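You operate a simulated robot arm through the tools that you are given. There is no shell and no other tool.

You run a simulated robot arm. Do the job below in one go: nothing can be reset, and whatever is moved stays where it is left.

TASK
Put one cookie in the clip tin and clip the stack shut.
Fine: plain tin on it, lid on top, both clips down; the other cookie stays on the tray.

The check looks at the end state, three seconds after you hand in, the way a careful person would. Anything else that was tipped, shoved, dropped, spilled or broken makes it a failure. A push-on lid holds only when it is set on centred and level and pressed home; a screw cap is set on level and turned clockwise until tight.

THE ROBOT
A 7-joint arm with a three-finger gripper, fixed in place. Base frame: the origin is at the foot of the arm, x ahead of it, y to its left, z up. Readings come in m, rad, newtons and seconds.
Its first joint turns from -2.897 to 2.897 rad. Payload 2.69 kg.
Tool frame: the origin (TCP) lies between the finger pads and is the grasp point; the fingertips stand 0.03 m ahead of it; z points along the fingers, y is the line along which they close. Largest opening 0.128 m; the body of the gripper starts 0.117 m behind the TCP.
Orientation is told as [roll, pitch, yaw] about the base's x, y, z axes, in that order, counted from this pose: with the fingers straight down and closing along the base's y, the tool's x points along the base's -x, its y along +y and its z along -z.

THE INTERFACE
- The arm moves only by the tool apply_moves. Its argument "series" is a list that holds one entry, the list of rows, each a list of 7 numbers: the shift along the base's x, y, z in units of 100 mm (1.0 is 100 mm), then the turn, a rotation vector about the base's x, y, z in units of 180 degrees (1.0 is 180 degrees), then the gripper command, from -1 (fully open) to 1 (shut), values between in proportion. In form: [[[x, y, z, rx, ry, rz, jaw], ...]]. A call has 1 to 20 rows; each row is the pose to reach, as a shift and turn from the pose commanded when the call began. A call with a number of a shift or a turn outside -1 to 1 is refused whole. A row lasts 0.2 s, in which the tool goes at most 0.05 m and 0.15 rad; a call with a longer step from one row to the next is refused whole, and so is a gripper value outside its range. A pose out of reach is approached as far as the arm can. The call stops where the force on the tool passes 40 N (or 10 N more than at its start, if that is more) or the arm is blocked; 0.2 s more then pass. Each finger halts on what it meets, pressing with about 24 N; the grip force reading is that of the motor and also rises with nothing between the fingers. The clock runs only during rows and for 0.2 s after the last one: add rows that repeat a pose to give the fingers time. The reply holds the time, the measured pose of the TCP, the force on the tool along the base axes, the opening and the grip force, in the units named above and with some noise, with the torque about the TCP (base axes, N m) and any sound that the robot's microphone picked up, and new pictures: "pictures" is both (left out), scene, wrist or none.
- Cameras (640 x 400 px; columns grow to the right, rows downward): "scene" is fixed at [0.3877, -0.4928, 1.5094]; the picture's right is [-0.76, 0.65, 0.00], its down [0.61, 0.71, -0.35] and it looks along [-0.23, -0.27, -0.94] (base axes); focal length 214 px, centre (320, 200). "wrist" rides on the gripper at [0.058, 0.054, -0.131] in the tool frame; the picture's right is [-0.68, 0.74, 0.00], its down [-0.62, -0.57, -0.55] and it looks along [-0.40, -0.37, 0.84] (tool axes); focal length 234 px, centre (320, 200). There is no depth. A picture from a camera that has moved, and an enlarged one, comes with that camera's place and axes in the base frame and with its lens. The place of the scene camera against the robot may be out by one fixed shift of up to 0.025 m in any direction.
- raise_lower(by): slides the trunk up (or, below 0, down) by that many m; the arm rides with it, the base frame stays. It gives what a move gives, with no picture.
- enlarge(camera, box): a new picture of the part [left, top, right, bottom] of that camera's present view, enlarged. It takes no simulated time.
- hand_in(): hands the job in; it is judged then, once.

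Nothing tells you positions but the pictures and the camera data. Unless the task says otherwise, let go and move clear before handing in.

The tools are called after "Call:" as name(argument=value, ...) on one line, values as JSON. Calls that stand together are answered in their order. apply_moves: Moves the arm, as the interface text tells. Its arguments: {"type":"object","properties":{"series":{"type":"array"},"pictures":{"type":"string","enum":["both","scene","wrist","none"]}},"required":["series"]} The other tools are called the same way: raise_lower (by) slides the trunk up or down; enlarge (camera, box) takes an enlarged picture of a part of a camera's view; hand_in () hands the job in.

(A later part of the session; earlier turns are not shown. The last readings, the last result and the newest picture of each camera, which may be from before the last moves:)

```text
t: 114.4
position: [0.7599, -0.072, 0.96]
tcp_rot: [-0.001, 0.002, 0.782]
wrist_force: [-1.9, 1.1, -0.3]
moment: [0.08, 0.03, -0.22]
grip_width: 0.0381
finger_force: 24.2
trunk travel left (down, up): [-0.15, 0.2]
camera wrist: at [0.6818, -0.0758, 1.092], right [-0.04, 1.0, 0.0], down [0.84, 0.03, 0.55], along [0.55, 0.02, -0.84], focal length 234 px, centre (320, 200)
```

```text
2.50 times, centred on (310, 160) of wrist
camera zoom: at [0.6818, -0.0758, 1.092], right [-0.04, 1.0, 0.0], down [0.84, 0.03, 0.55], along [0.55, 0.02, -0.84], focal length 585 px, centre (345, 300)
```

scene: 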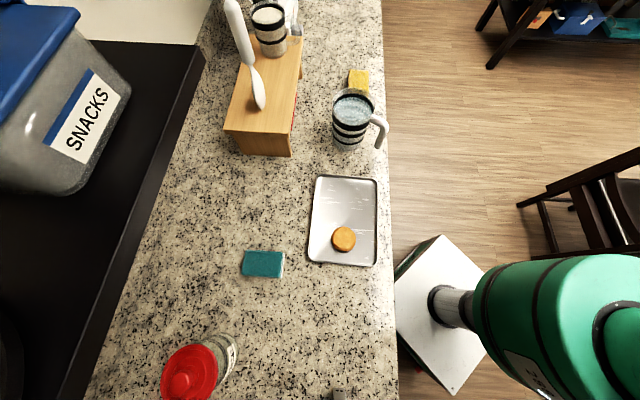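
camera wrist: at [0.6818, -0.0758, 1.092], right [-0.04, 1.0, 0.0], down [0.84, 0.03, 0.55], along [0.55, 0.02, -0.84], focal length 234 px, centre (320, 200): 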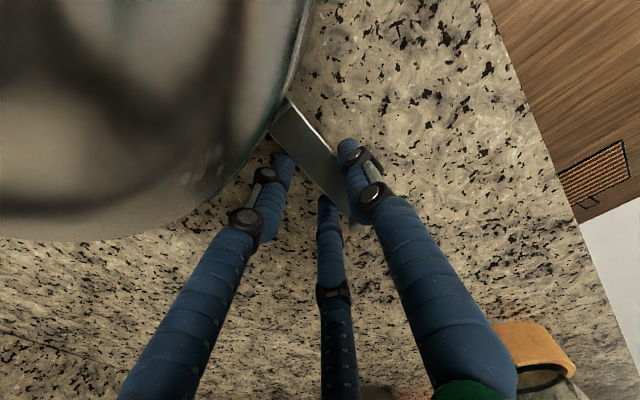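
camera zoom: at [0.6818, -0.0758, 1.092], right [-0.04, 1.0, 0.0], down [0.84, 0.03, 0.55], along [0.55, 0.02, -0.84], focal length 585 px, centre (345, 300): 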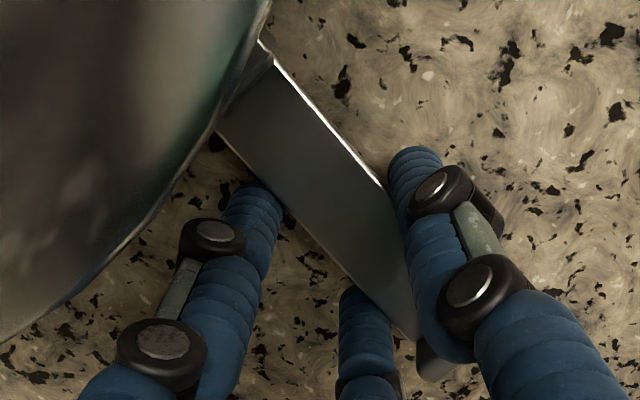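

The strap is pinched and the stack hasn't moved. I'm swinging it up along its hinge arc in small steps.

Call:
apply_moves(series=[[[-0.008, -0.008, 0.03, 0, 0, 0, 0.5], [-0.018, -0.018, 0.065, 0, 0, 0, 0.5], [-0.031, -0.031, 0.103, 0, 0, 0, 0.5], [-0.031, -0.031, 0.103, 0, 0, 0, 0.5]]], pictures="wrist")

Call:
enlarge(camera="wrist", box=[220, 80, 400, 240])

```text
t: 115.4
position: [0.7576, -0.0763, 0.9703]
tcp_rot: [0.0, 0.003, 0.783]
wrist_force: [-0.2, 0.7, -6.3]
moment: [0.61, -0.7, 0.02]
grip_width: 0.0383
finger_force: 24.4
trunk travel left (down, up): [-0.15, 0.2]
camera wrist: at [0.6789, -0.0789, 1.1025], right [-0.04, 1.0, 0.0], down [0.84, 0.03, 0.55], along [0.55, 0.02, -0.84], focal length 234 px, centre (320, 200)
```

wrist: 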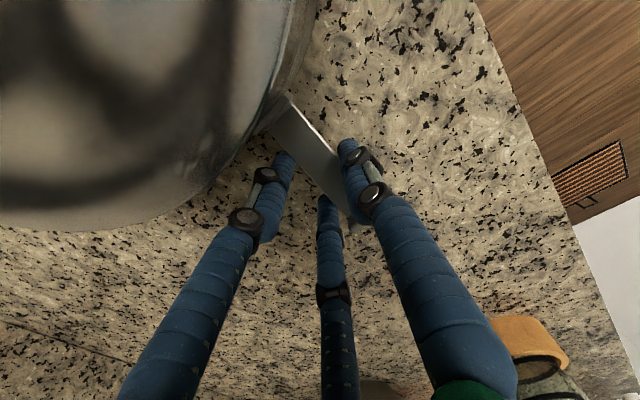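

```text
2.50 times, centred on (310, 160) of wrist
camera zoom: at [0.6789, -0.0789, 1.1025], right [-0.04, 1.0, 0.0], down [0.84, 0.03, 0.55], along [0.55, 0.02, -0.84], focal length 585 px, centre (345, 300)
```

zoom: 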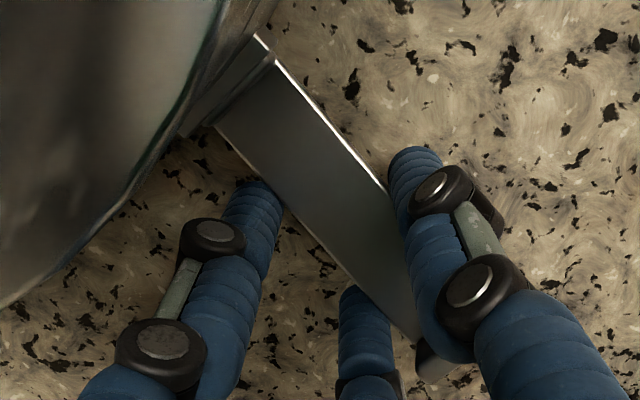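

The force shows the pinch is too rigid: the strap isn't pivoting between the fingers, and I'm starting to lift the stack itself. I'm reversing immediately.

Call:
apply_moves(series=[[[0.013, 0.013, -0.038, 0, 0, 0, 0.5], [0.023, 0.023, -0.073, 0, 0, 0, 0.5], [0.031, 0.031, -0.103, 0, 0, 0, 0.5], [0.031, 0.031, -0.103, 0, 0, 0, 0.5]]], pictures="none")

```text
t: 116.4
position: [0.7603, -0.0737, 0.9616]
tcp_rot: [-0.002, -0.001, 0.784]
wrist_force: [-4.4, -5.6, 13.7]
moment: [-0.53, 0.73, -0.05]
grip_width: 0.0382
finger_force: 24.1
trunk travel left (down, up): [-0.15, 0.2]
```

Call:
apply_moves(series=[[[-0.005, -0.005, 0.03, 0, 0, 0, 0.5], [-0.005, -0.005, 0.03, 0, 0, 0, 0.4], [-0.005, -0.005, 0.03, 0, 0, 0, 0.25], [-0.005, -0.005, 0.03, 0, 0, 0, 0.22]]], pictures="wrist")

Call:
enlarge(camera="wrist", box=[220, 80, 400, 240])

```text
t: 117.4
position: [0.7593, -0.0725, 0.9637]
tcp_rot: [0.0, 0.002, 0.784]
wrist_force: [-0.1, -0.1, 0.4]
moment: [0.01, 0.0, -0.02]
grip_width: 0.0499
finger_force: 0.0
trunk travel left (down, up): [-0.15, 0.2]
camera wrist: at [0.6813, -0.0763, 1.0953], right [-0.04, 1.0, 0.0], down [0.84, 0.03, 0.55], along [0.55, 0.02, -0.84], focal length 234 px, centre (320, 200)
```

wrist: 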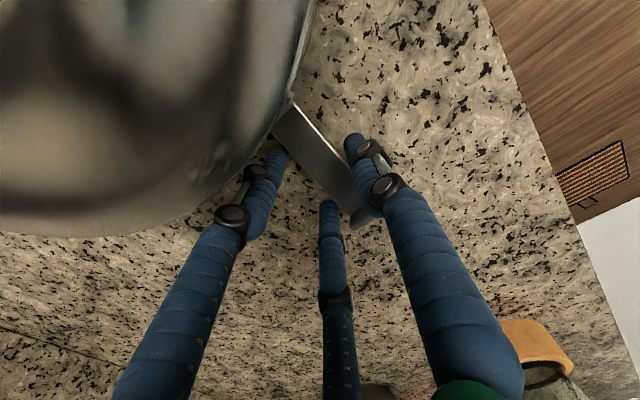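

```text
2.50 times, centred on (310, 160) of wrist
camera zoom: at [0.6813, -0.0763, 1.0953], right [-0.04, 1.0, 0.0], down [0.84, 0.03, 0.55], along [0.55, 0.02, -0.84], focal length 585 px, centre (345, 300)
```

zoom: 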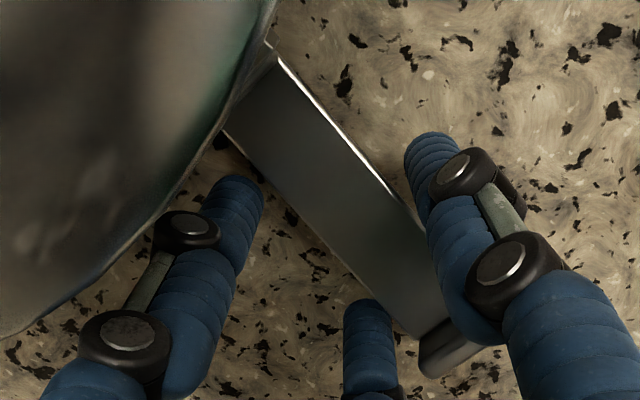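

The strap is back as it was and nothing else moved. New approach: tilt the hand so a single finger slides under the strap from the counter-front side, then carry the strap up its arc like a bar. First I'll rise and tilt.

Call:
apply_moves(series=[[[0, 0, 0.3, 0, 0, 0, 0.22], [0, 0, 0.6, 0, 0, 0, 0.06], [-0.1, 0.15, 0.9, 0, 0, 0, 0.06], [-0.25, 0.35, 1.0, 0, 0, 0, 0.06], [-0.333, 0.522, 1.0, 0, 0, 0, 0.06], [-0.333, 0.522, 1.0, 0, 0, 0, 0.06]]], pictures="none")

Call:
apply_moves(series=[[[0, 0, 0, -0.033, -0.033, 0, 0.06], [0, 0, 0, -0.066, -0.066, 0, 0.06], [0, 0, 0, -0.099, -0.099, 0, 0.06], [0, 0, 0, -0.132, -0.132, 0, 0.06], [0, 0, 0, -0.165, -0.165, 0, 0.06], [0, 0, 0, -0.1964, -0.1964, 0, 0.06], [0, 0, 0, -0.1964, -0.1964, 0, 0.06]]], pictures="wrist")

```text
t: 118.8
position: [0.726, -0.0214, 1.0637]
tcp_rot: [0.0, 0.001, 0.783]
wrist_force: [1.0, 0.1, -0.9]
moment: [-0.03, 0.02, -0.02]
grip_width: 0.0602
finger_force: 0.0
trunk travel left (down, up): [-0.15, 0.2]
```

```text
t: 120.4
position: [0.7267, -0.0213, 1.0627]
tcp_rot: [-0.873, 0.001, 0.784]
wrist_force: [0.2, -0.6, 0.5]
moment: [0.02, 0.0, -0.07]
grip_width: 0.0602
finger_force: 0.0
trunk travel left (down, up): [-0.15, 0.2]
camera wrist: at [0.5907, 0.0335, 1.107], right [0.15, 0.81, -0.56], down [0.4, 0.47, 0.79], along [0.91, -0.34, -0.25], focal length 234 px, centre (320, 200)
```

wrist: 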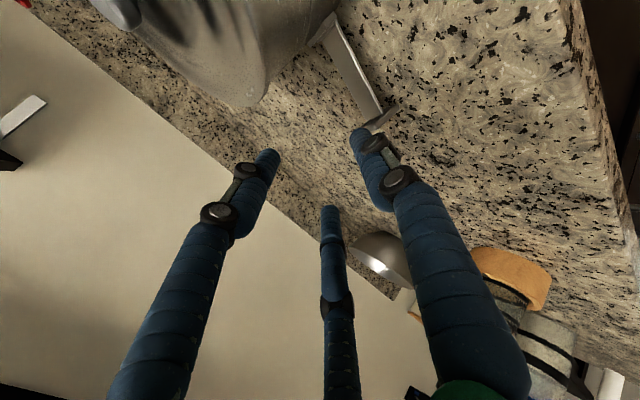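

The tilt works and the thumb points toward the strap from the counter-front side. I'm lowering it to just above the counter, short of the strap.

Call:
apply_moves(series=[[[0, 0, -0.3, 0, 0, 0, 0.06], [0, 0, -0.6, 0, 0, 0, 0.06], [0, 0, -0.8, 0, 0, 0, 0.06], [0, 0, -0.84, 0, 0, 0, 0.06], [0, 0, -0.84, 0, 0, 0, 0.06]]], pictures="wrist")

Call:
enlarge(camera="wrist", box=[260, 40, 460, 200])

```text
t: 121.6
position: [0.7251, -0.0196, 0.9786]
tcp_rot: [-0.872, 0.0, 0.784]
wrist_force: [-0.4, 0.3, -0.5]
moment: [0.0, 0.0, 0.0]
grip_width: 0.0604
finger_force: 0.0
trunk travel left (down, up): [-0.15, 0.2]
camera wrist: at [0.5906, 0.034, 1.0226], right [0.15, 0.81, -0.56], down [0.4, 0.47, 0.79], along [0.91, -0.34, -0.25], focal length 234 px, centre (320, 200)
```

wrist: 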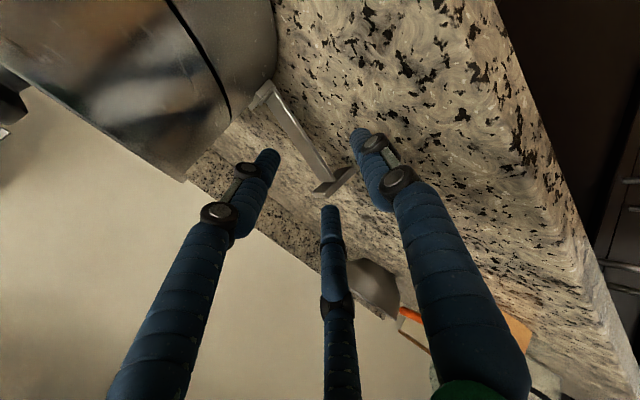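

```text
2.50 times, centred on (360, 120) of wrist
camera zoom: at [0.5906, 0.034, 1.0226], right [0.15, 0.81, -0.56], down [0.4, 0.47, 0.79], along [0.91, -0.34, -0.25], focal length 585 px, centre (220, 400)
```

zoom: 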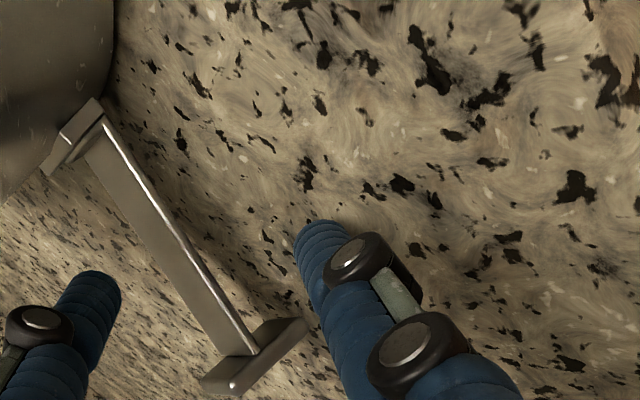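

A clear view of the strap's underside. I'll shift outward slightly, then slide the thumb tip under the strap, watching for contact.

Call:
apply_moves(series=[[[0.072, 0.072, -0.02, 0, 0, 0, 0.06], [0.17, -0.03, -0.02, 0, 0, 0, 0.06], [0.27, -0.13, -0.02, 0, 0, 0, 0.06], [0.35, -0.21, -0.02, 0, 0, 0, 0.06], [0.35, -0.21, -0.02, 0, 0, 0, 0.06]]], pictures="wrist")

Call:
enlarge(camera="wrist", box=[260, 60, 420, 200])

```text
t: 122.8
position: [0.7621, -0.0432, 0.9766]
tcp_rot: [-0.87, 0.0, 0.784]
wrist_force: [0.5, 0.0, -0.8]
moment: [0.0, 0.02, 0.01]
grip_width: 0.0603
finger_force: 0.0
trunk travel left (down, up): [-0.15, 0.2]
camera wrist: at [0.626, 0.012, 1.0204], right [0.14, 0.81, -0.56], down [0.4, 0.47, 0.79], along [0.91, -0.34, -0.25], focal length 234 px, centre (320, 200)
```

wrist: 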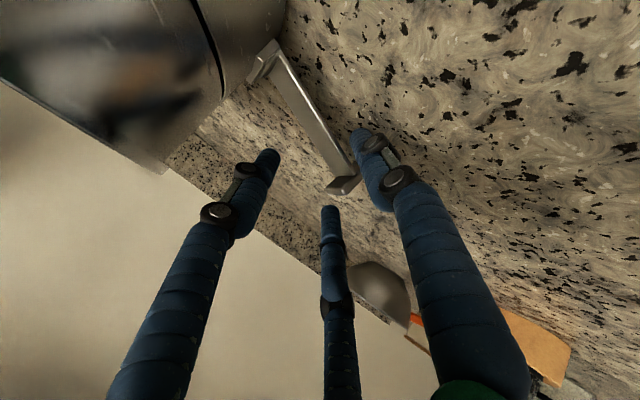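

```text
2.86 times, centred on (340, 130) of wrist
camera zoom: at [0.626, 0.012, 1.0204], right [0.14, 0.81, -0.56], down [0.4, 0.47, 0.79], along [0.91, -0.34, -0.25], focal length 669 px, centre (263, 400)
```

zoom: 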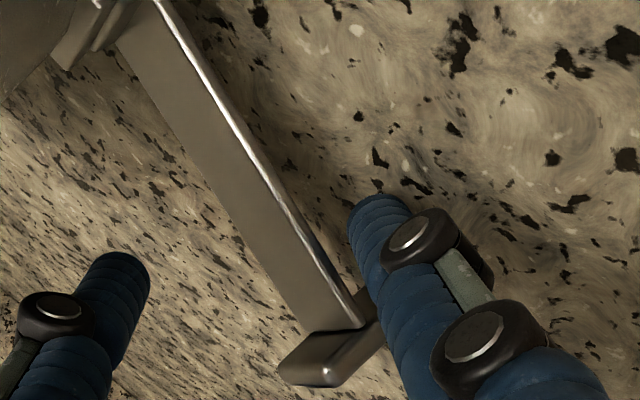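

Call:
apply_moves(series=[[[0.02, -0.02, 0, 0, 0, 0, 0.06], [0.04, -0.04, 0, 0, 0, 0, 0.06], [0.064, -0.064, 0, 0, 0, 0, 0.06], [0.064, -0.064, 0, 0, 0, 0, 0.06]]], pictures="wrist")

Call:
enlarge(camera="wrist", box=[260, 60, 420, 200])

```text
t: 123.8
position: [0.769, -0.0492, 0.9771]
tcp_rot: [-0.873, 0.001, 0.783]
wrist_force: [-0.4, 0.2, -0.2]
moment: [-0.02, 0.01, 0.0]
grip_width: 0.0605
finger_force: 0.1
trunk travel left (down, up): [-0.15, 0.2]
camera wrist: at [0.6323, 0.0058, 1.021], right [0.15, 0.81, -0.56], down [0.4, 0.47, 0.79], along [0.91, -0.34, -0.25], focal length 234 px, centre (320, 200)
```

wrist: 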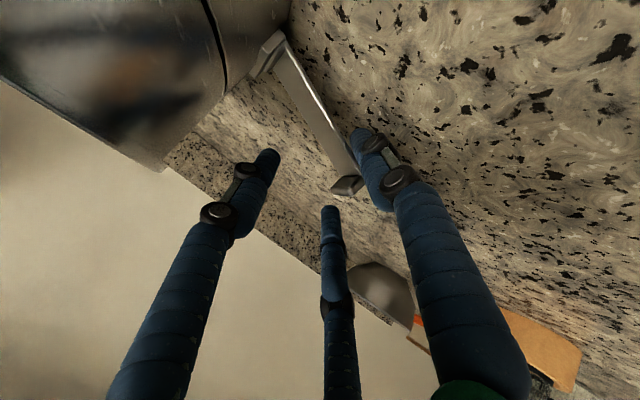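

```text
2.86 times, centred on (340, 130) of wrist
camera zoom: at [0.6323, 0.0058, 1.021], right [0.15, 0.81, -0.56], down [0.4, 0.47, 0.79], along [0.91, -0.34, -0.25], focal length 669 px, centre (263, 400)
```

zoom: 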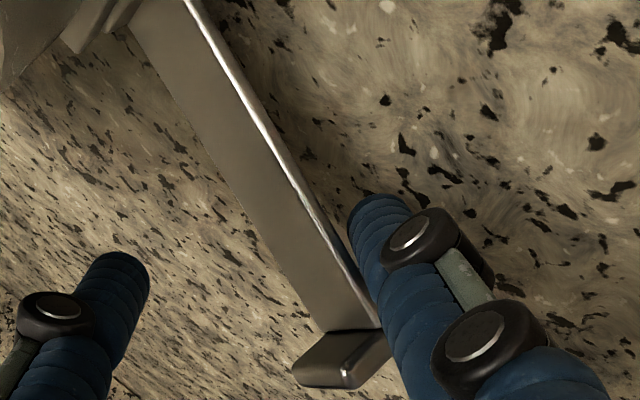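

Call:
apply_moves(series=[[[0.02, -0.02, 0, 0, 0, 0, 0.06], [0.042, -0.042, 0, 0, 0, 0, 0.06], [0.042, -0.042, 0, 0, 0, 0, 0.06]]], pictures="wrist")

Call:
enlarge(camera="wrist", box=[260, 60, 420, 200])

```text
t: 124.6
position: [0.7714, -0.0537, 0.9777]
tcp_rot: [-0.874, 0.001, 0.782]
wrist_force: [-0.2, -0.9, -0.5]
moment: [-0.02, 0.04, 0.0]
grip_width: 0.0602
finger_force: 0.3
trunk travel left (down, up): [-0.15, 0.2]
camera wrist: at [0.6362, 0.0016, 1.0209], right [0.15, 0.81, -0.56], down [0.4, 0.47, 0.79], along [0.91, -0.34, -0.25], focal length 234 px, centre (320, 200)
```

wrist: 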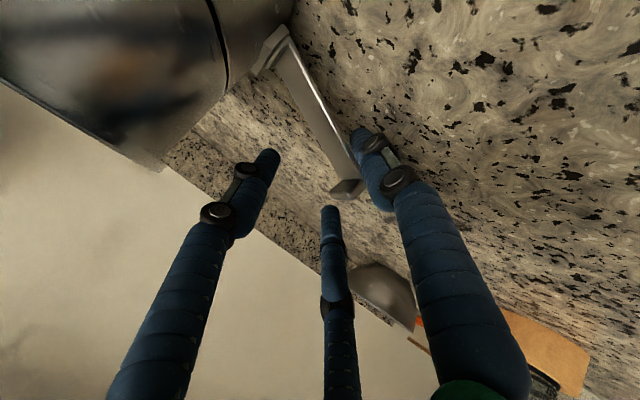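

```text
2.86 times, centred on (340, 130) of wrist
camera zoom: at [0.6362, 0.0016, 1.0209], right [0.15, 0.81, -0.56], down [0.4, 0.47, 0.79], along [0.91, -0.34, -0.25], focal length 669 px, centre (263, 400)
```

zoom: 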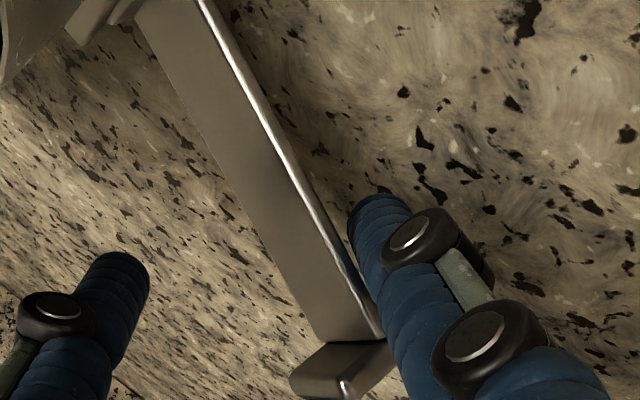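

The thumb is touching the strap's side edge rather than going under it. I'll back off, lower a few millimetres, and try again.

Call:
apply_moves(series=[[[-0.03, 0.03, 0, 0, 0, 0, 0.06], [-0.064, 0.064, 0, 0, 0, 0, 0.06], [-0.064, 0.064, -0.03, 0, 0, 0, 0.06], [-0.064, 0.064, -0.045, 0, 0, 0, 0.06], [-0.064, 0.064, -0.045, 0, 0, 0, 0.06]]], pictures="wrist")

Call:
enlarge(camera="wrist", box=[260, 60, 420, 200])

```text
t: 125.8
position: [0.7648, -0.0464, 0.9726]
tcp_rot: [-0.873, 0.0, 0.784]
wrist_force: [-1.9, 2.3, 2.6]
moment: [0.09, 0.07, -0.06]
grip_width: 0.0605
finger_force: 0.0
trunk travel left (down, up): [-0.15, 0.2]
camera wrist: at [0.6296, 0.0083, 1.0165], right [0.14, 0.81, -0.56], down [0.4, 0.47, 0.79], along [0.91, -0.34, -0.25], focal length 234 px, centre (320, 200)
```

wrist: 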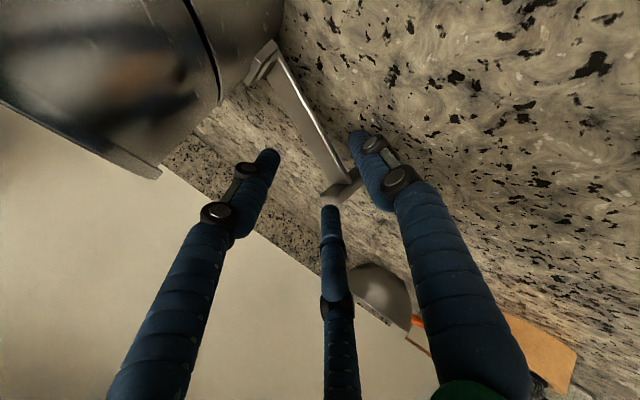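

```text
2.86 times, centred on (340, 130) of wrist
camera zoom: at [0.6296, 0.0083, 1.0165], right [0.14, 0.81, -0.56], down [0.4, 0.47, 0.79], along [0.91, -0.34, -0.25], focal length 669 px, centre (263, 400)
```

zoom: 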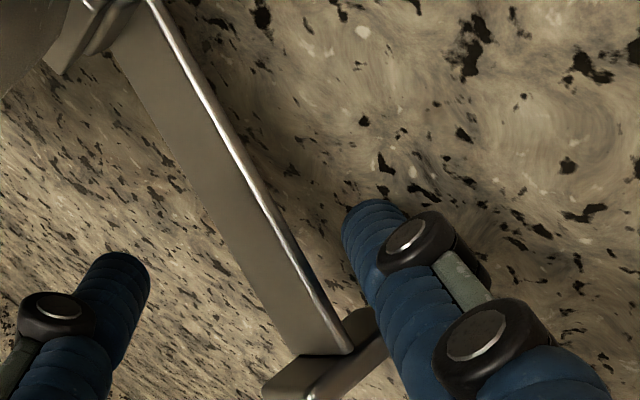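

I touched the counter lightly. I'll rise 1.5 mm, move slightly away from the tab, and slide in again at this lower height.

Call:
apply_moves(series=[[[-0.02, -0.02, 0.015, 0, 0, 0, 0.06], [0.01, -0.05, 0.015, 0, 0, 0, 0.06], [0.04, -0.08, 0.015, 0, 0, 0, 0.06], [0.065, -0.105, 0.015, 0, 0, 0, 0.06], [0.065, -0.105, 0.015, 0, 0, 0, 0.06]]], pictures="wrist")

Call:
enlarge(camera="wrist", box=[260, 60, 420, 200])

```text
t: 127.0
position: [0.7725, -0.0574, 0.9747]
tcp_rot: [-0.872, 0.0, 0.784]
wrist_force: [-0.6, 0.3, 0.4]
moment: [0.03, 0.0, 0.0]
grip_width: 0.0599
finger_force: 0.1
trunk travel left (down, up): [-0.15, 0.2]
camera wrist: at [0.6364, -0.0028, 1.0174], right [0.15, 0.81, -0.56], down [0.4, 0.47, 0.79], along [0.91, -0.34, -0.25], focal length 234 px, centre (320, 200)
```

wrist: 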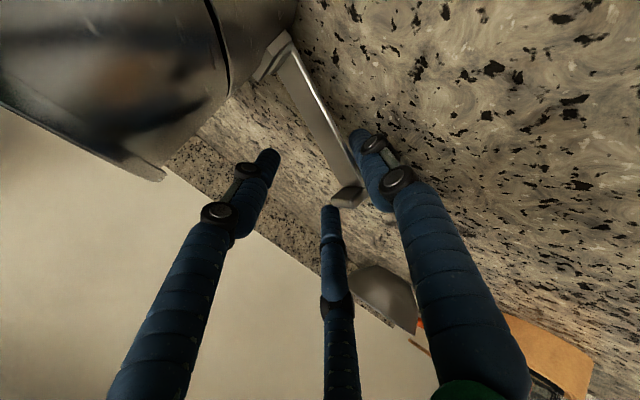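

```text
2.86 times, centred on (340, 130) of wrist
camera zoom: at [0.6364, -0.0028, 1.0174], right [0.15, 0.81, -0.56], down [0.4, 0.47, 0.79], along [0.91, -0.34, -0.25], focal length 669 px, centre (263, 400)
```

zoom: 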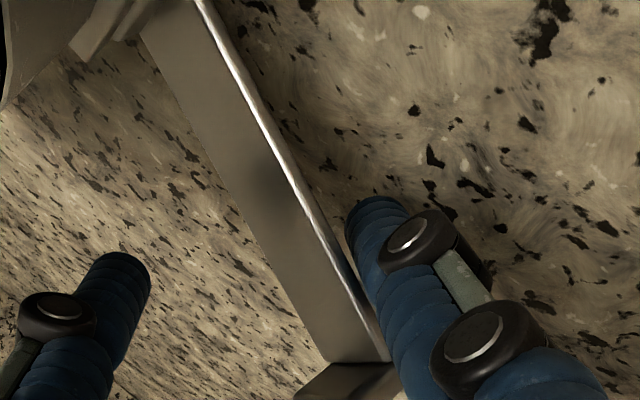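

By parallax the thumb tip is now beneath the strap. I'm lifting slowly and watching whether the strap rotates up.

Call:
apply_moves(series=[[[0, 0, 0.05, 0, 0, 0, 0.06], [0, 0, 0.1, 0, 0, 0, 0.06], [0, 0, 0.15, 0, 0, 0, 0.06], [0, 0, 0.15, 0, 0, 0, 0.06]]], pictures="wrist")

Call:
enlarge(camera="wrist", box=[260, 40, 440, 200])

```text
t: 128.0
position: [0.7719, -0.0569, 0.9892]
tcp_rot: [-0.873, -0.001, 0.783]
wrist_force: [-0.6, -0.4, 0.8]
moment: [0.0, 0.03, -0.02]
grip_width: 0.0601
finger_force: 0.0
trunk travel left (down, up): [-0.15, 0.2]
camera wrist: at [0.6358, -0.0026, 1.033], right [0.15, 0.81, -0.56], down [0.4, 0.47, 0.79], along [0.91, -0.34, -0.25], focal length 234 px, centre (320, 200)
```

wrist: 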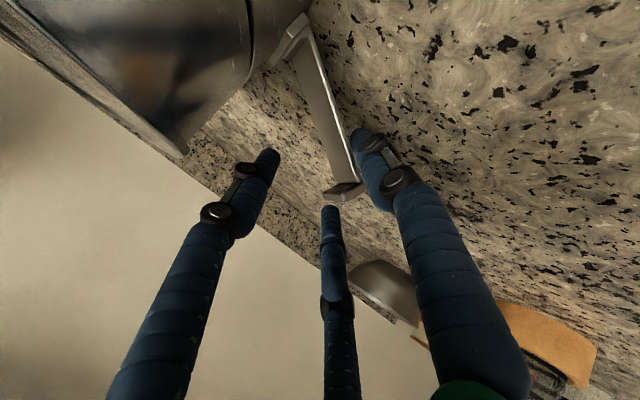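

```text
2.50 times, centred on (350, 120) of wrist
camera zoom: at [0.6358, -0.0026, 1.033], right [0.15, 0.81, -0.56], down [0.4, 0.47, 0.79], along [0.91, -0.34, -0.25], focal length 585 px, centre (245, 400)
```

zoom: 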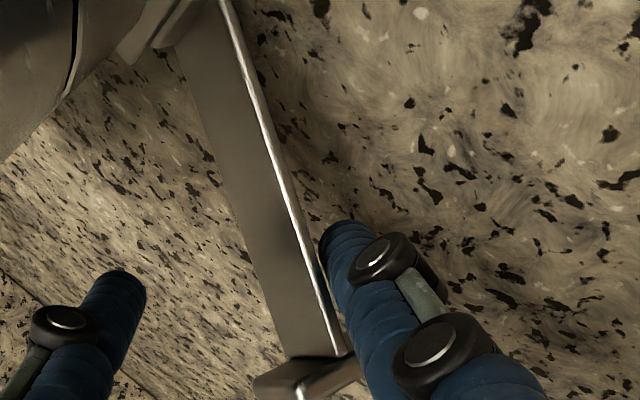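

The strap is rotating up freely with the thumb under it. I'm following the hinge arc further.

Call:
apply_moves(series=[[[-0.02, -0.02, 0.06, 0, 0, 0, 0.06], [-0.045, -0.045, 0.137, 0, 0, 0, 0.06], [-0.08, -0.08, 0.2, 0, 0, 0, 0.06], [-0.12, -0.12, 0.27, 0, 0, 0, 0.06], [-0.12, -0.12, 0.27, 0, 0, 0, 0.06]]], pictures="wrist")

Call:
enlarge(camera="wrist", box=[260, 40, 440, 200])

```text
t: 129.2
position: [0.7605, -0.0686, 1.0161]
tcp_rot: [-0.872, 0.0, 0.784]
wrist_force: [0.3, 1.0, 0.2]
moment: [-0.03, -0.02, 0.01]
grip_width: 0.0603
finger_force: 0.0
trunk travel left (down, up): [-0.15, 0.2]
camera wrist: at [0.6241, -0.0144, 1.0601], right [0.15, 0.81, -0.56], down [0.4, 0.47, 0.79], along [0.91, -0.34, -0.25], focal length 234 px, centre (320, 200)
```

wrist: 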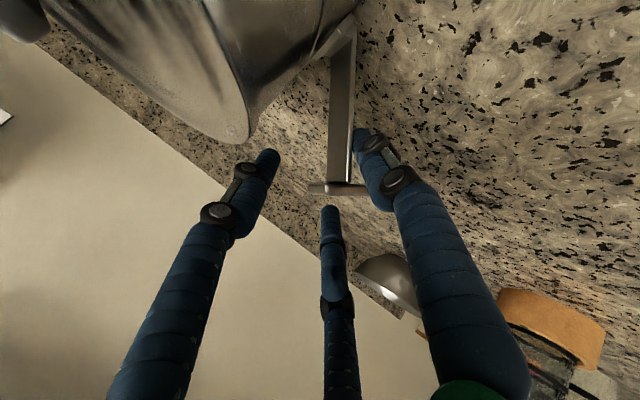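

```text
2.50 times, centred on (350, 120) of wrist
camera zoom: at [0.6241, -0.0144, 1.0601], right [0.15, 0.81, -0.56], down [0.4, 0.47, 0.79], along [0.91, -0.34, -0.25], focal length 585 px, centre (245, 400)
```

zoom: 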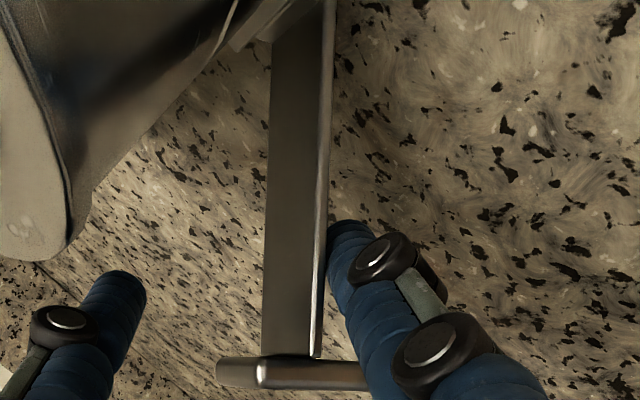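

The strap is past about 50° and following smoothly. I'm continuing inward, keeping the other fingers above the lid.

Call:
apply_moves(series=[[[-0.03, -0.03, 0.05, 0, 0, 0, 0.06], [-0.063, -0.063, 0.1, 0, 0, 0, 0.06], [-0.095, -0.095, 0.14, 0, 0, 0, 0.06], [-0.132, -0.132, 0.165, 0, 0, 0, 0.06], [-0.132, -0.132, 0.165, 0, 0, 0, 0.06]]], pictures="wrist")

Call:
enlarge(camera="wrist", box=[240, 20, 420, 200])

```text
t: 130.4
position: [0.7467, -0.0827, 1.0333]
tcp_rot: [-0.872, -0.001, 0.784]
wrist_force: [1.1, 0.2, -0.1]
moment: [0.02, -0.02, 0.01]
grip_width: 0.0601
finger_force: 0.1
trunk travel left (down, up): [-0.15, 0.2]
camera wrist: at [0.6108, -0.0278, 1.0764], right [0.15, 0.81, -0.56], down [0.4, 0.47, 0.79], along [0.91, -0.34, -0.25], focal length 234 px, centre (320, 200)
```

wrist: 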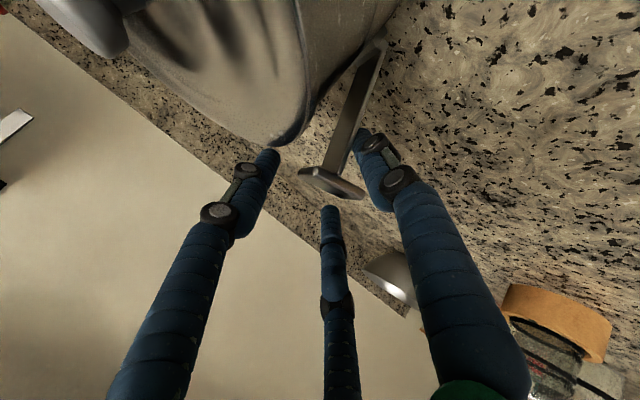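

```text
2.22 times, centred on (330, 110) of wrist
camera zoom: at [0.6108, -0.0278, 1.0764], right [0.15, 0.81, -0.56], down [0.4, 0.47, 0.79], along [0.91, -0.34, -0.25], focal length 520 px, centre (298, 400)
```

zoom: 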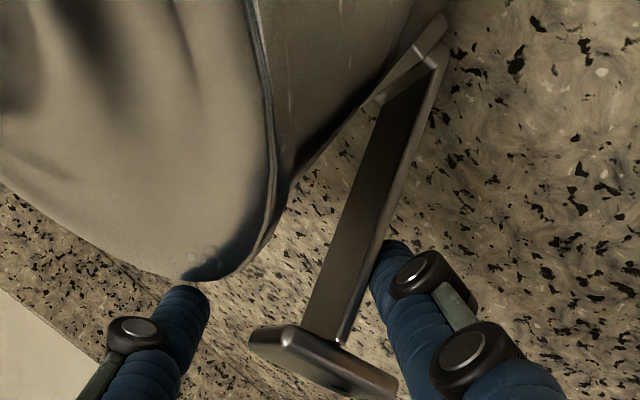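

The strap is nearly upright. I'm continuing inward in small steps with force checks.

Call:
apply_moves(series=[[[-0.035, -0.035, 0.02, 0, 0, 0, 0.06], [-0.07, -0.07, 0.04, 0, 0, 0, 0.06], [-0.07, -0.07, 0.04, 0, 0, 0, 0.06]]], pictures="wrist")

Call:
enlarge(camera="wrist", box=[240, 20, 420, 200])

```text
t: 131.2
position: [0.7392, -0.0878, 1.0377]
tcp_rot: [-0.873, 0.0, 0.783]
wrist_force: [-0.7, 0.1, -1.2]
moment: [0.03, 0.01, 0.05]
grip_width: 0.0602
finger_force: 0.2
trunk travel left (down, up): [-0.15, 0.2]
camera wrist: at [0.6037, -0.0351, 1.0806], right [0.15, 0.81, -0.56], down [0.4, 0.47, 0.79], along [0.91, -0.34, -0.25], focal length 234 px, centre (320, 200)
```

wrist: 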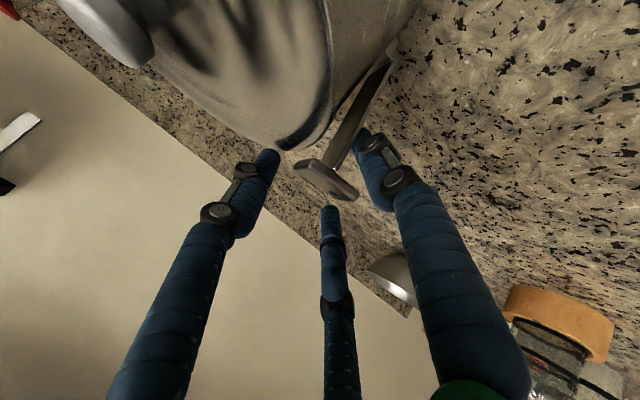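

```text
2.22 times, centred on (330, 110) of wrist
camera zoom: at [0.6037, -0.0351, 1.0806], right [0.15, 0.81, -0.56], down [0.4, 0.47, 0.79], along [0.91, -0.34, -0.25], focal length 520 px, centre (298, 400)
```

zoom: 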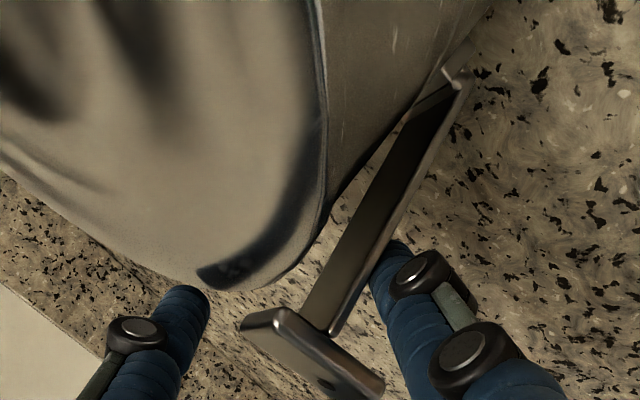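

Call:
apply_moves(series=[[[-0.03, -0.03, 0.01, 0, 0, 0, 0.06], [-0.06, -0.06, 0.02, 0, 0, 0, 0.06], [-0.06, -0.06, 0.02, 0, 0, 0, 0.06]]], pictures="wrist")

Call:
enlarge(camera="wrist", box=[240, 20, 420, 200])

```text
t: 132.0
position: [0.7319, -0.0942, 1.0391]
tcp_rot: [-0.874, 0.001, 0.785]
wrist_force: [-0.5, 0.0, 0.0]
moment: [-0.02, 0.02, 0.0]
grip_width: 0.0602
finger_force: 0.1
trunk travel left (down, up): [-0.15, 0.2]
camera wrist: at [0.598, -0.0408, 1.0826], right [0.15, 0.81, -0.56], down [0.4, 0.47, 0.79], along [0.91, -0.34, -0.25], focal length 234 px, centre (320, 200)
```

wrist: 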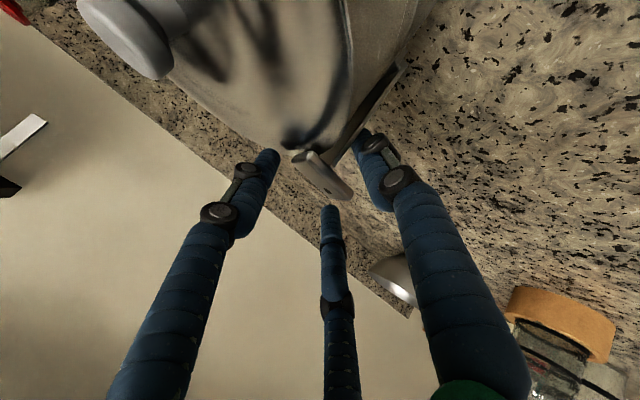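

```text
2.22 times, centred on (330, 110) of wrist
camera zoom: at [0.598, -0.0408, 1.0826], right [0.15, 0.81, -0.56], down [0.4, 0.47, 0.79], along [0.91, -0.34, -0.25], focal length 520 px, centre (298, 400)
```

zoom: 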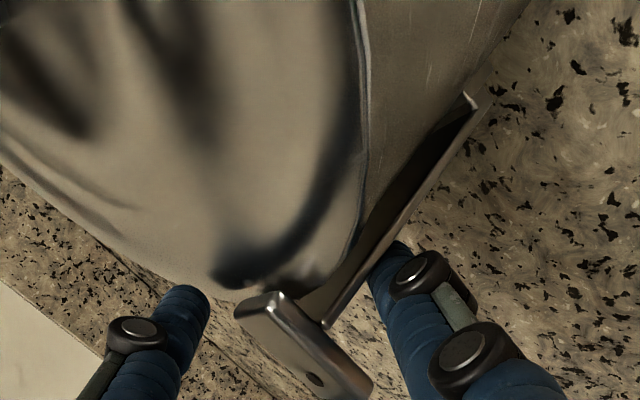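

The hook is now above the lid's edge. I'm pushing the last bit inward in small steps, watching force and sound.

Call:
apply_moves(series=[[[-0.015, -0.015, 0, 0, 0, 0, 0.06], [-0.03, -0.03, 0, 0, 0, 0, 0.06], [-0.03, -0.03, 0, 0, 0, 0, 0.06]]], pictures="wrist")

Call:
enlarge(camera="wrist", box=[240, 20, 420, 200])

```text
t: 132.8
position: [0.7304, -0.0982, 1.0381]
tcp_rot: [-0.873, 0.0, 0.784]
wrist_force: [1.9, 1.5, 0.6]
moment: [0.07, -0.11, -0.05]
grip_width: 0.0598
finger_force: 0.1
trunk travel left (down, up): [-0.15, 0.2]
camera wrist: at [0.5949, -0.0441, 1.0826], right [0.14, 0.81, -0.56], down [0.4, 0.47, 0.79], along [0.91, -0.34, -0.25], focal length 234 px, centre (320, 200)
```

wrist: 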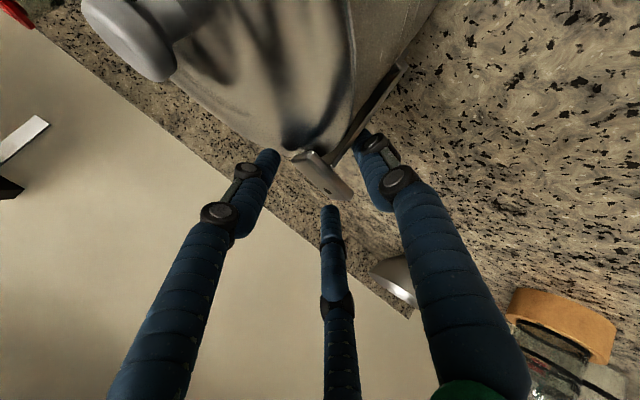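

```text
2.22 times, centred on (330, 110) of wrist
camera zoom: at [0.5949, -0.0441, 1.0826], right [0.14, 0.81, -0.56], down [0.4, 0.47, 0.79], along [0.91, -0.34, -0.25], focal length 520 px, centre (298, 400)
```

zoom: 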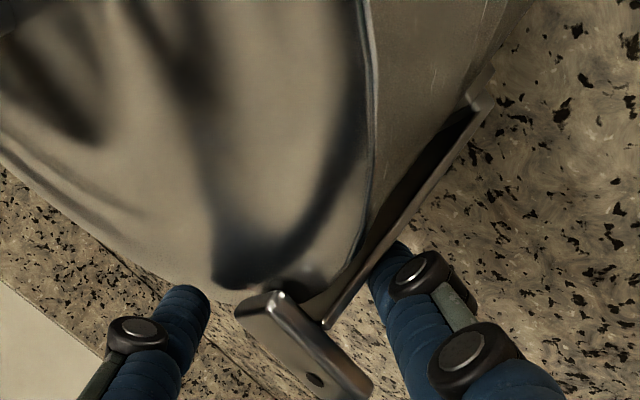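

Call:
apply_moves(series=[[[-0.007, -0.007, 0, 0, 0, 0, 0.06], [-0.014, -0.014, 0, 0, 0, 0, 0.06], [-0.014, -0.014, 0, 0, 0, 0, 0.06]]], pictures="wrist")

Call:
enlarge(camera="wrist", box=[280, 100, 380, 200])

```text
t: 133.6
position: [0.7289, -0.1, 1.0399]
tcp_rot: [-0.872, 0.001, 0.783]
wrist_force: [1.6, 1.8, 1.6]
moment: [0.1, -0.03, -0.03]
grip_width: 0.0599
finger_force: 0.0
trunk travel left (down, up): [-0.15, 0.2]
camera wrist: at [0.5934, -0.0455, 1.0827], right [0.15, 0.81, -0.56], down [0.4, 0.47, 0.79], along [0.91, -0.34, -0.25], focal length 234 px, centre (320, 200)
```

wrist: 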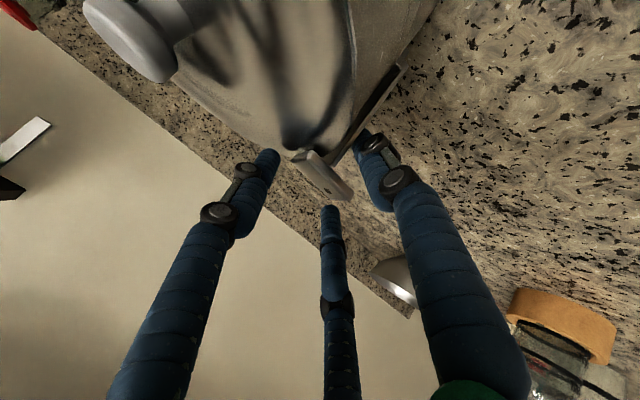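

```text
4.00 times, centred on (330, 150) of wrist
camera zoom: at [0.5934, -0.0455, 1.0827], right [0.15, 0.81, -0.56], down [0.4, 0.47, 0.79], along [0.91, -0.34, -0.25], focal length 937 px, centre (280, 400)
```

zoom: 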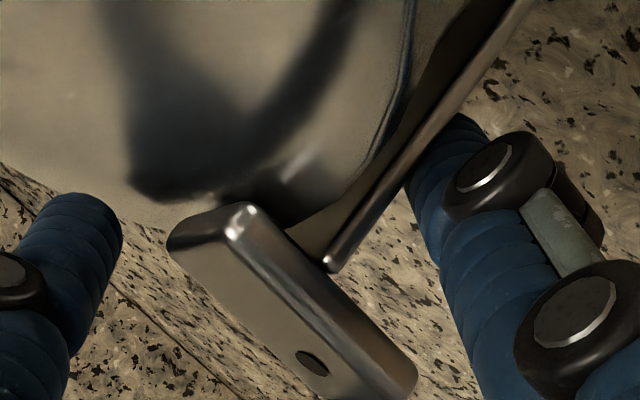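

The strap now stands essentially vertical against the stack with its hook over the lid's edge, and the force is rising. I'll ease the thumb off a few millimetres and see if it stays.

Call:
apply_moves(series=[[[0.03, 0.03, 0, 0, 0, 0, 0.06], [0.06, 0.06, 0, 0, 0, 0, 0.06], [0.06, 0.06, 0, 0, 0, 0, 0.06]]], pictures="wrist")

Call:
enlarge(camera="wrist", box=[260, 60, 400, 200])

```text
t: 134.4
position: [0.7358, -0.0938, 1.0389]
tcp_rot: [-0.875, 0.0, 0.784]
wrist_force: [-0.5, -1.6, 0.0]
moment: [0.0, -0.01, 0.02]
grip_width: 0.0601
finger_force: 0.0
trunk travel left (down, up): [-0.15, 0.2]
camera wrist: at [0.5996, -0.0388, 1.0823], right [0.14, 0.81, -0.56], down [0.4, 0.47, 0.79], along [0.91, -0.34, -0.25], focal length 234 px, centre (320, 200)
```

wrist: 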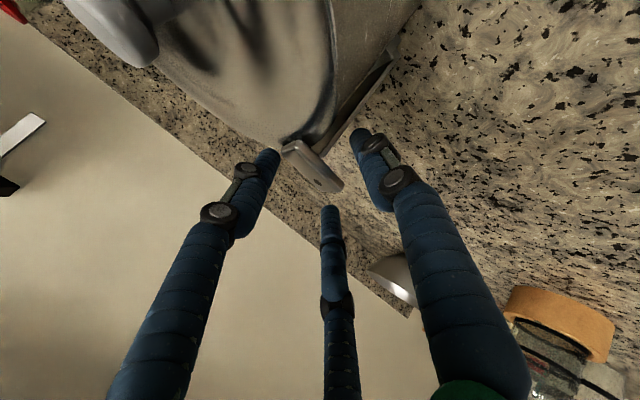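

```text
2.86 times, centred on (330, 130) of wrist
camera zoom: at [0.5996, -0.0388, 1.0823], right [0.14, 0.81, -0.56], down [0.4, 0.47, 0.79], along [0.91, -0.34, -0.25], focal length 669 px, centre (291, 400)
```

zoom: 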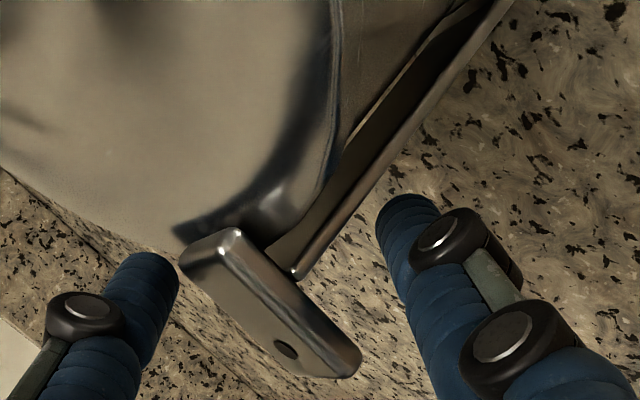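

The clip stays up on its own. I'm withdrawing the hand to inspect it.

Call:
apply_moves(series=[[[0.12, 0.12, 0.02, 0, 0, 0, 0.06], [0.2, 0.26, 0.1, 0, 0, 0, 0.06], [0.2, 0.5, 0.3, 0, 0, 0, 0.06], [0.1, 0.8, 0.5, 0, 0, 0, 0.06], [0, 1.0, 0.7, 0, 0, 0, 0.06], [0, 1.0, 0.7, 0, 0, 0, 0.06]]], pictures="wrist")

Call:
enlarge(camera="wrist", box=[120, 20, 420, 220])

```text
t: 135.8
position: [0.7348, 0.0073, 1.11]
tcp_rot: [-0.873, 0.001, 0.784]
wrist_force: [-0.7, 0.6, 0.8]
moment: [0.0, -0.01, 0.0]
grip_width: 0.0601
finger_force: 0.2
trunk travel left (down, up): [-0.15, 0.2]
camera wrist: at [0.5997, 0.0616, 1.1531], right [0.15, 0.81, -0.56], down [0.4, 0.47, 0.79], along [0.91, -0.34, -0.25], focal length 234 px, centre (320, 200)
```

wrist: 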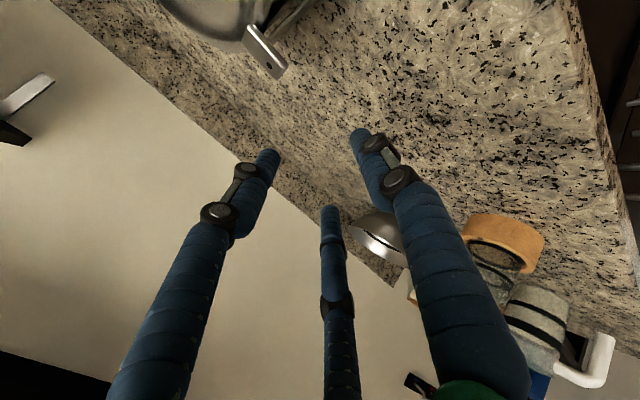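

```text
2.00 times, centred on (270, 120) of wrist
camera zoom: at [0.5997, 0.0616, 1.1531], right [0.15, 0.81, -0.56], down [0.4, 0.47, 0.79], along [0.91, -0.34, -0.25], focal length 468 px, centre (420, 360)
```

zoom: 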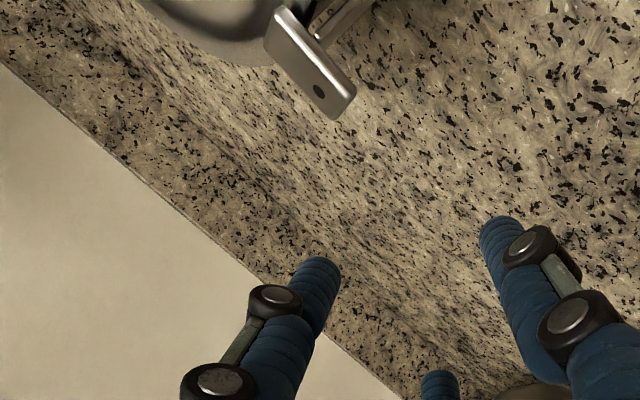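

Call:
apply_moves(series=[[[-0.3, 0.1, 0, 0, 0, 0, 0.06], [-0.6, 0.2, 0, 0, 0, 0, 0.06], [-0.9, 0.3, 0, 0, 0, 0, 0.06], [-1.0, 0.3, 0, 0, 0, 0, 0.06], [-1.0, 0.3, 0, 0, 0, 0, 0.06]]], pictures="wrist")

Call:
enlarge(camera="wrist", box=[160, 0, 400, 180])

```text
t: 137.0
position: [0.6349, 0.0373, 1.1082]
tcp_rot: [-0.872, 0.0, 0.784]
wrist_force: [-0.1, 0.5, 0.1]
moment: [0.04, -0.01, 0.04]
grip_width: 0.0602
finger_force: 0.2
trunk travel left (down, up): [-0.15, 0.2]
camera wrist: at [0.4996, 0.0909, 1.1525], right [0.15, 0.81, -0.56], down [0.4, 0.47, 0.79], along [0.91, -0.34, -0.25], focal length 234 px, centre (320, 200)
```

wrist: 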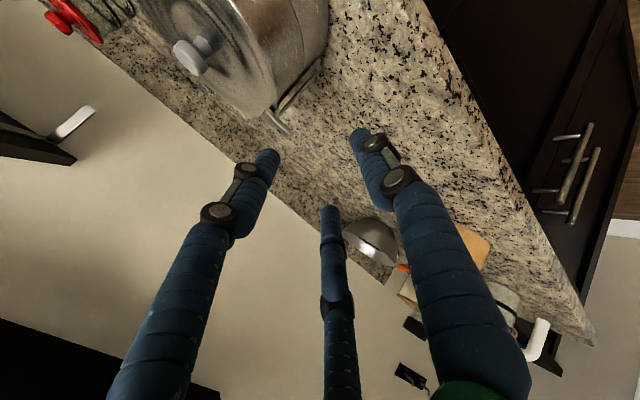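

```text
2.22 times, centred on (280, 90) of wrist
camera zoom: at [0.4996, 0.0909, 1.1525], right [0.15, 0.81, -0.56], down [0.4, 0.47, 0.79], along [0.91, -0.34, -0.25], focal length 520 px, centre (409, 444)
```

zoom: 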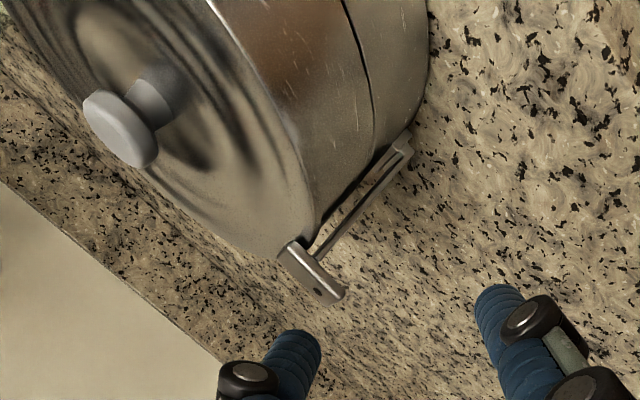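

Call:
enlarge(camera="wrist", box=[255, 90, 315, 140])

Call:
enlarge(camera="wrist", box=[240, 30, 340, 120])

```text
8.00 times, centred on (285, 115) of wrist
camera zoom: at [0.4996, 0.0909, 1.1525], right [0.15, 0.81, -0.56], down [0.4, 0.47, 0.79], along [0.91, -0.34, -0.25], focal length 1873 px, centre (600, 880)
```

zoom: 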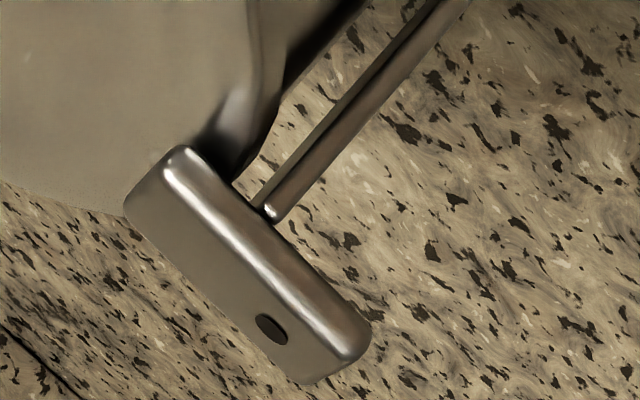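

```text
4.44 times, centred on (290, 75) of wrist
camera zoom: at [0.4996, 0.0909, 1.1525], right [0.15, 0.81, -0.56], down [0.4, 0.47, 0.79], along [0.91, -0.34, -0.25], focal length 1041 px, centre (453, 756)
```

zoom: 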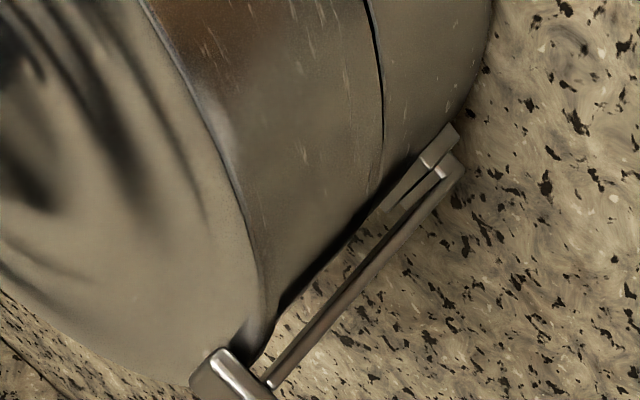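

The hook sits over the lid's lip with the strap vertical, though it may not have pulled fully tight. Before the second clip, I'll press the lid home with a straight push on its knob. Straightening the hand now.

Call:
apply_moves(series=[[[0, 0.1, 0.1, 0.033, 0.033, 0, 0.5], [0, 0.1, 0.2, 0.066, 0.066, 0, 1], [0, 0.1, 0.3, 0.099, 0.099, 0, 1], [0, 0.1, 0.3, 0.132, 0.132, 0, 1], [0, 0.1, 0.3, 0.165, 0.165, 0, 1], [0, 0.1, 0.3, 0.1964, 0.1964, 0, 1], [0, 0.1, 0.3, 0.1964, 0.1964, 0, 1]]], pictures="none")

Call:
apply_moves(series=[[[0, -0.3, 0, 0, 0, 0, 1], [0, -0.6, 0, 0, 0, 0, 1], [0, -0.9, 0, 0, 0, 0, 1], [0, -1.0, 0, 0, 0, 0, 1], [0, -1.0, 0, 0, 0, 0, 1]]], pictures="wrist")

Call:
enlarge(camera="wrist", box=[180, 60, 420, 260])

```text
t: 138.6
position: [0.6367, 0.0448, 1.1369]
tcp_rot: [0.003, 0.003, 0.783]
wrist_force: [-0.1, -0.6, 0.2]
moment: [0.07, 0.08, -0.05]
grip_width: 0.0022
finger_force: 23.6
trunk travel left (down, up): [-0.15, 0.2]
```

```text
t: 139.8
position: [0.6352, -0.0539, 1.1392]
tcp_rot: [0.0, 0.001, 0.784]
wrist_force: [0.9, -0.1, -0.1]
moment: [0.0, 0.01, 0.04]
grip_width: 0.0021
finger_force: 23.9
trunk travel left (down, up): [-0.15, 0.2]
camera wrist: at [0.5572, -0.057, 1.2705], right [-0.04, 1.0, 0.0], down [0.84, 0.03, 0.55], along [0.55, 0.02, -0.84], focal length 234 px, centre (320, 200)
```

wrist: 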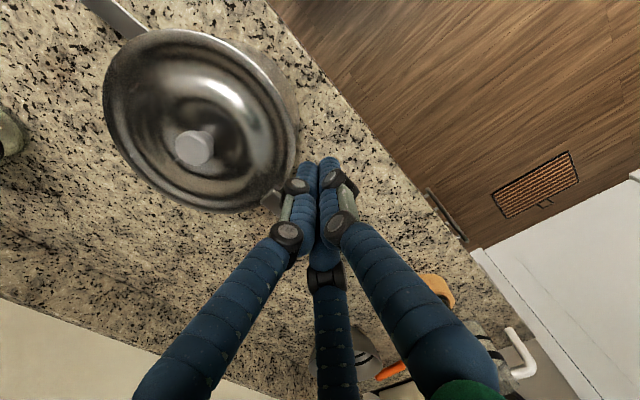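

```text
2.00 times, centred on (300, 160) of wrist
camera zoom: at [0.5572, -0.057, 1.2705], right [-0.04, 1.0, 0.0], down [0.84, 0.03, 0.55], along [0.55, 0.02, -0.84], focal length 468 px, centre (360, 280)
```

zoom: 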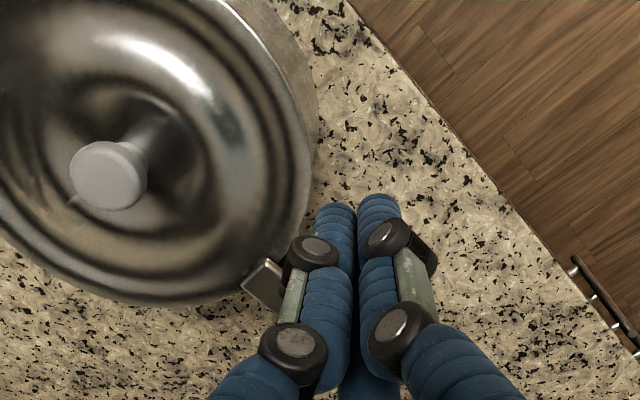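

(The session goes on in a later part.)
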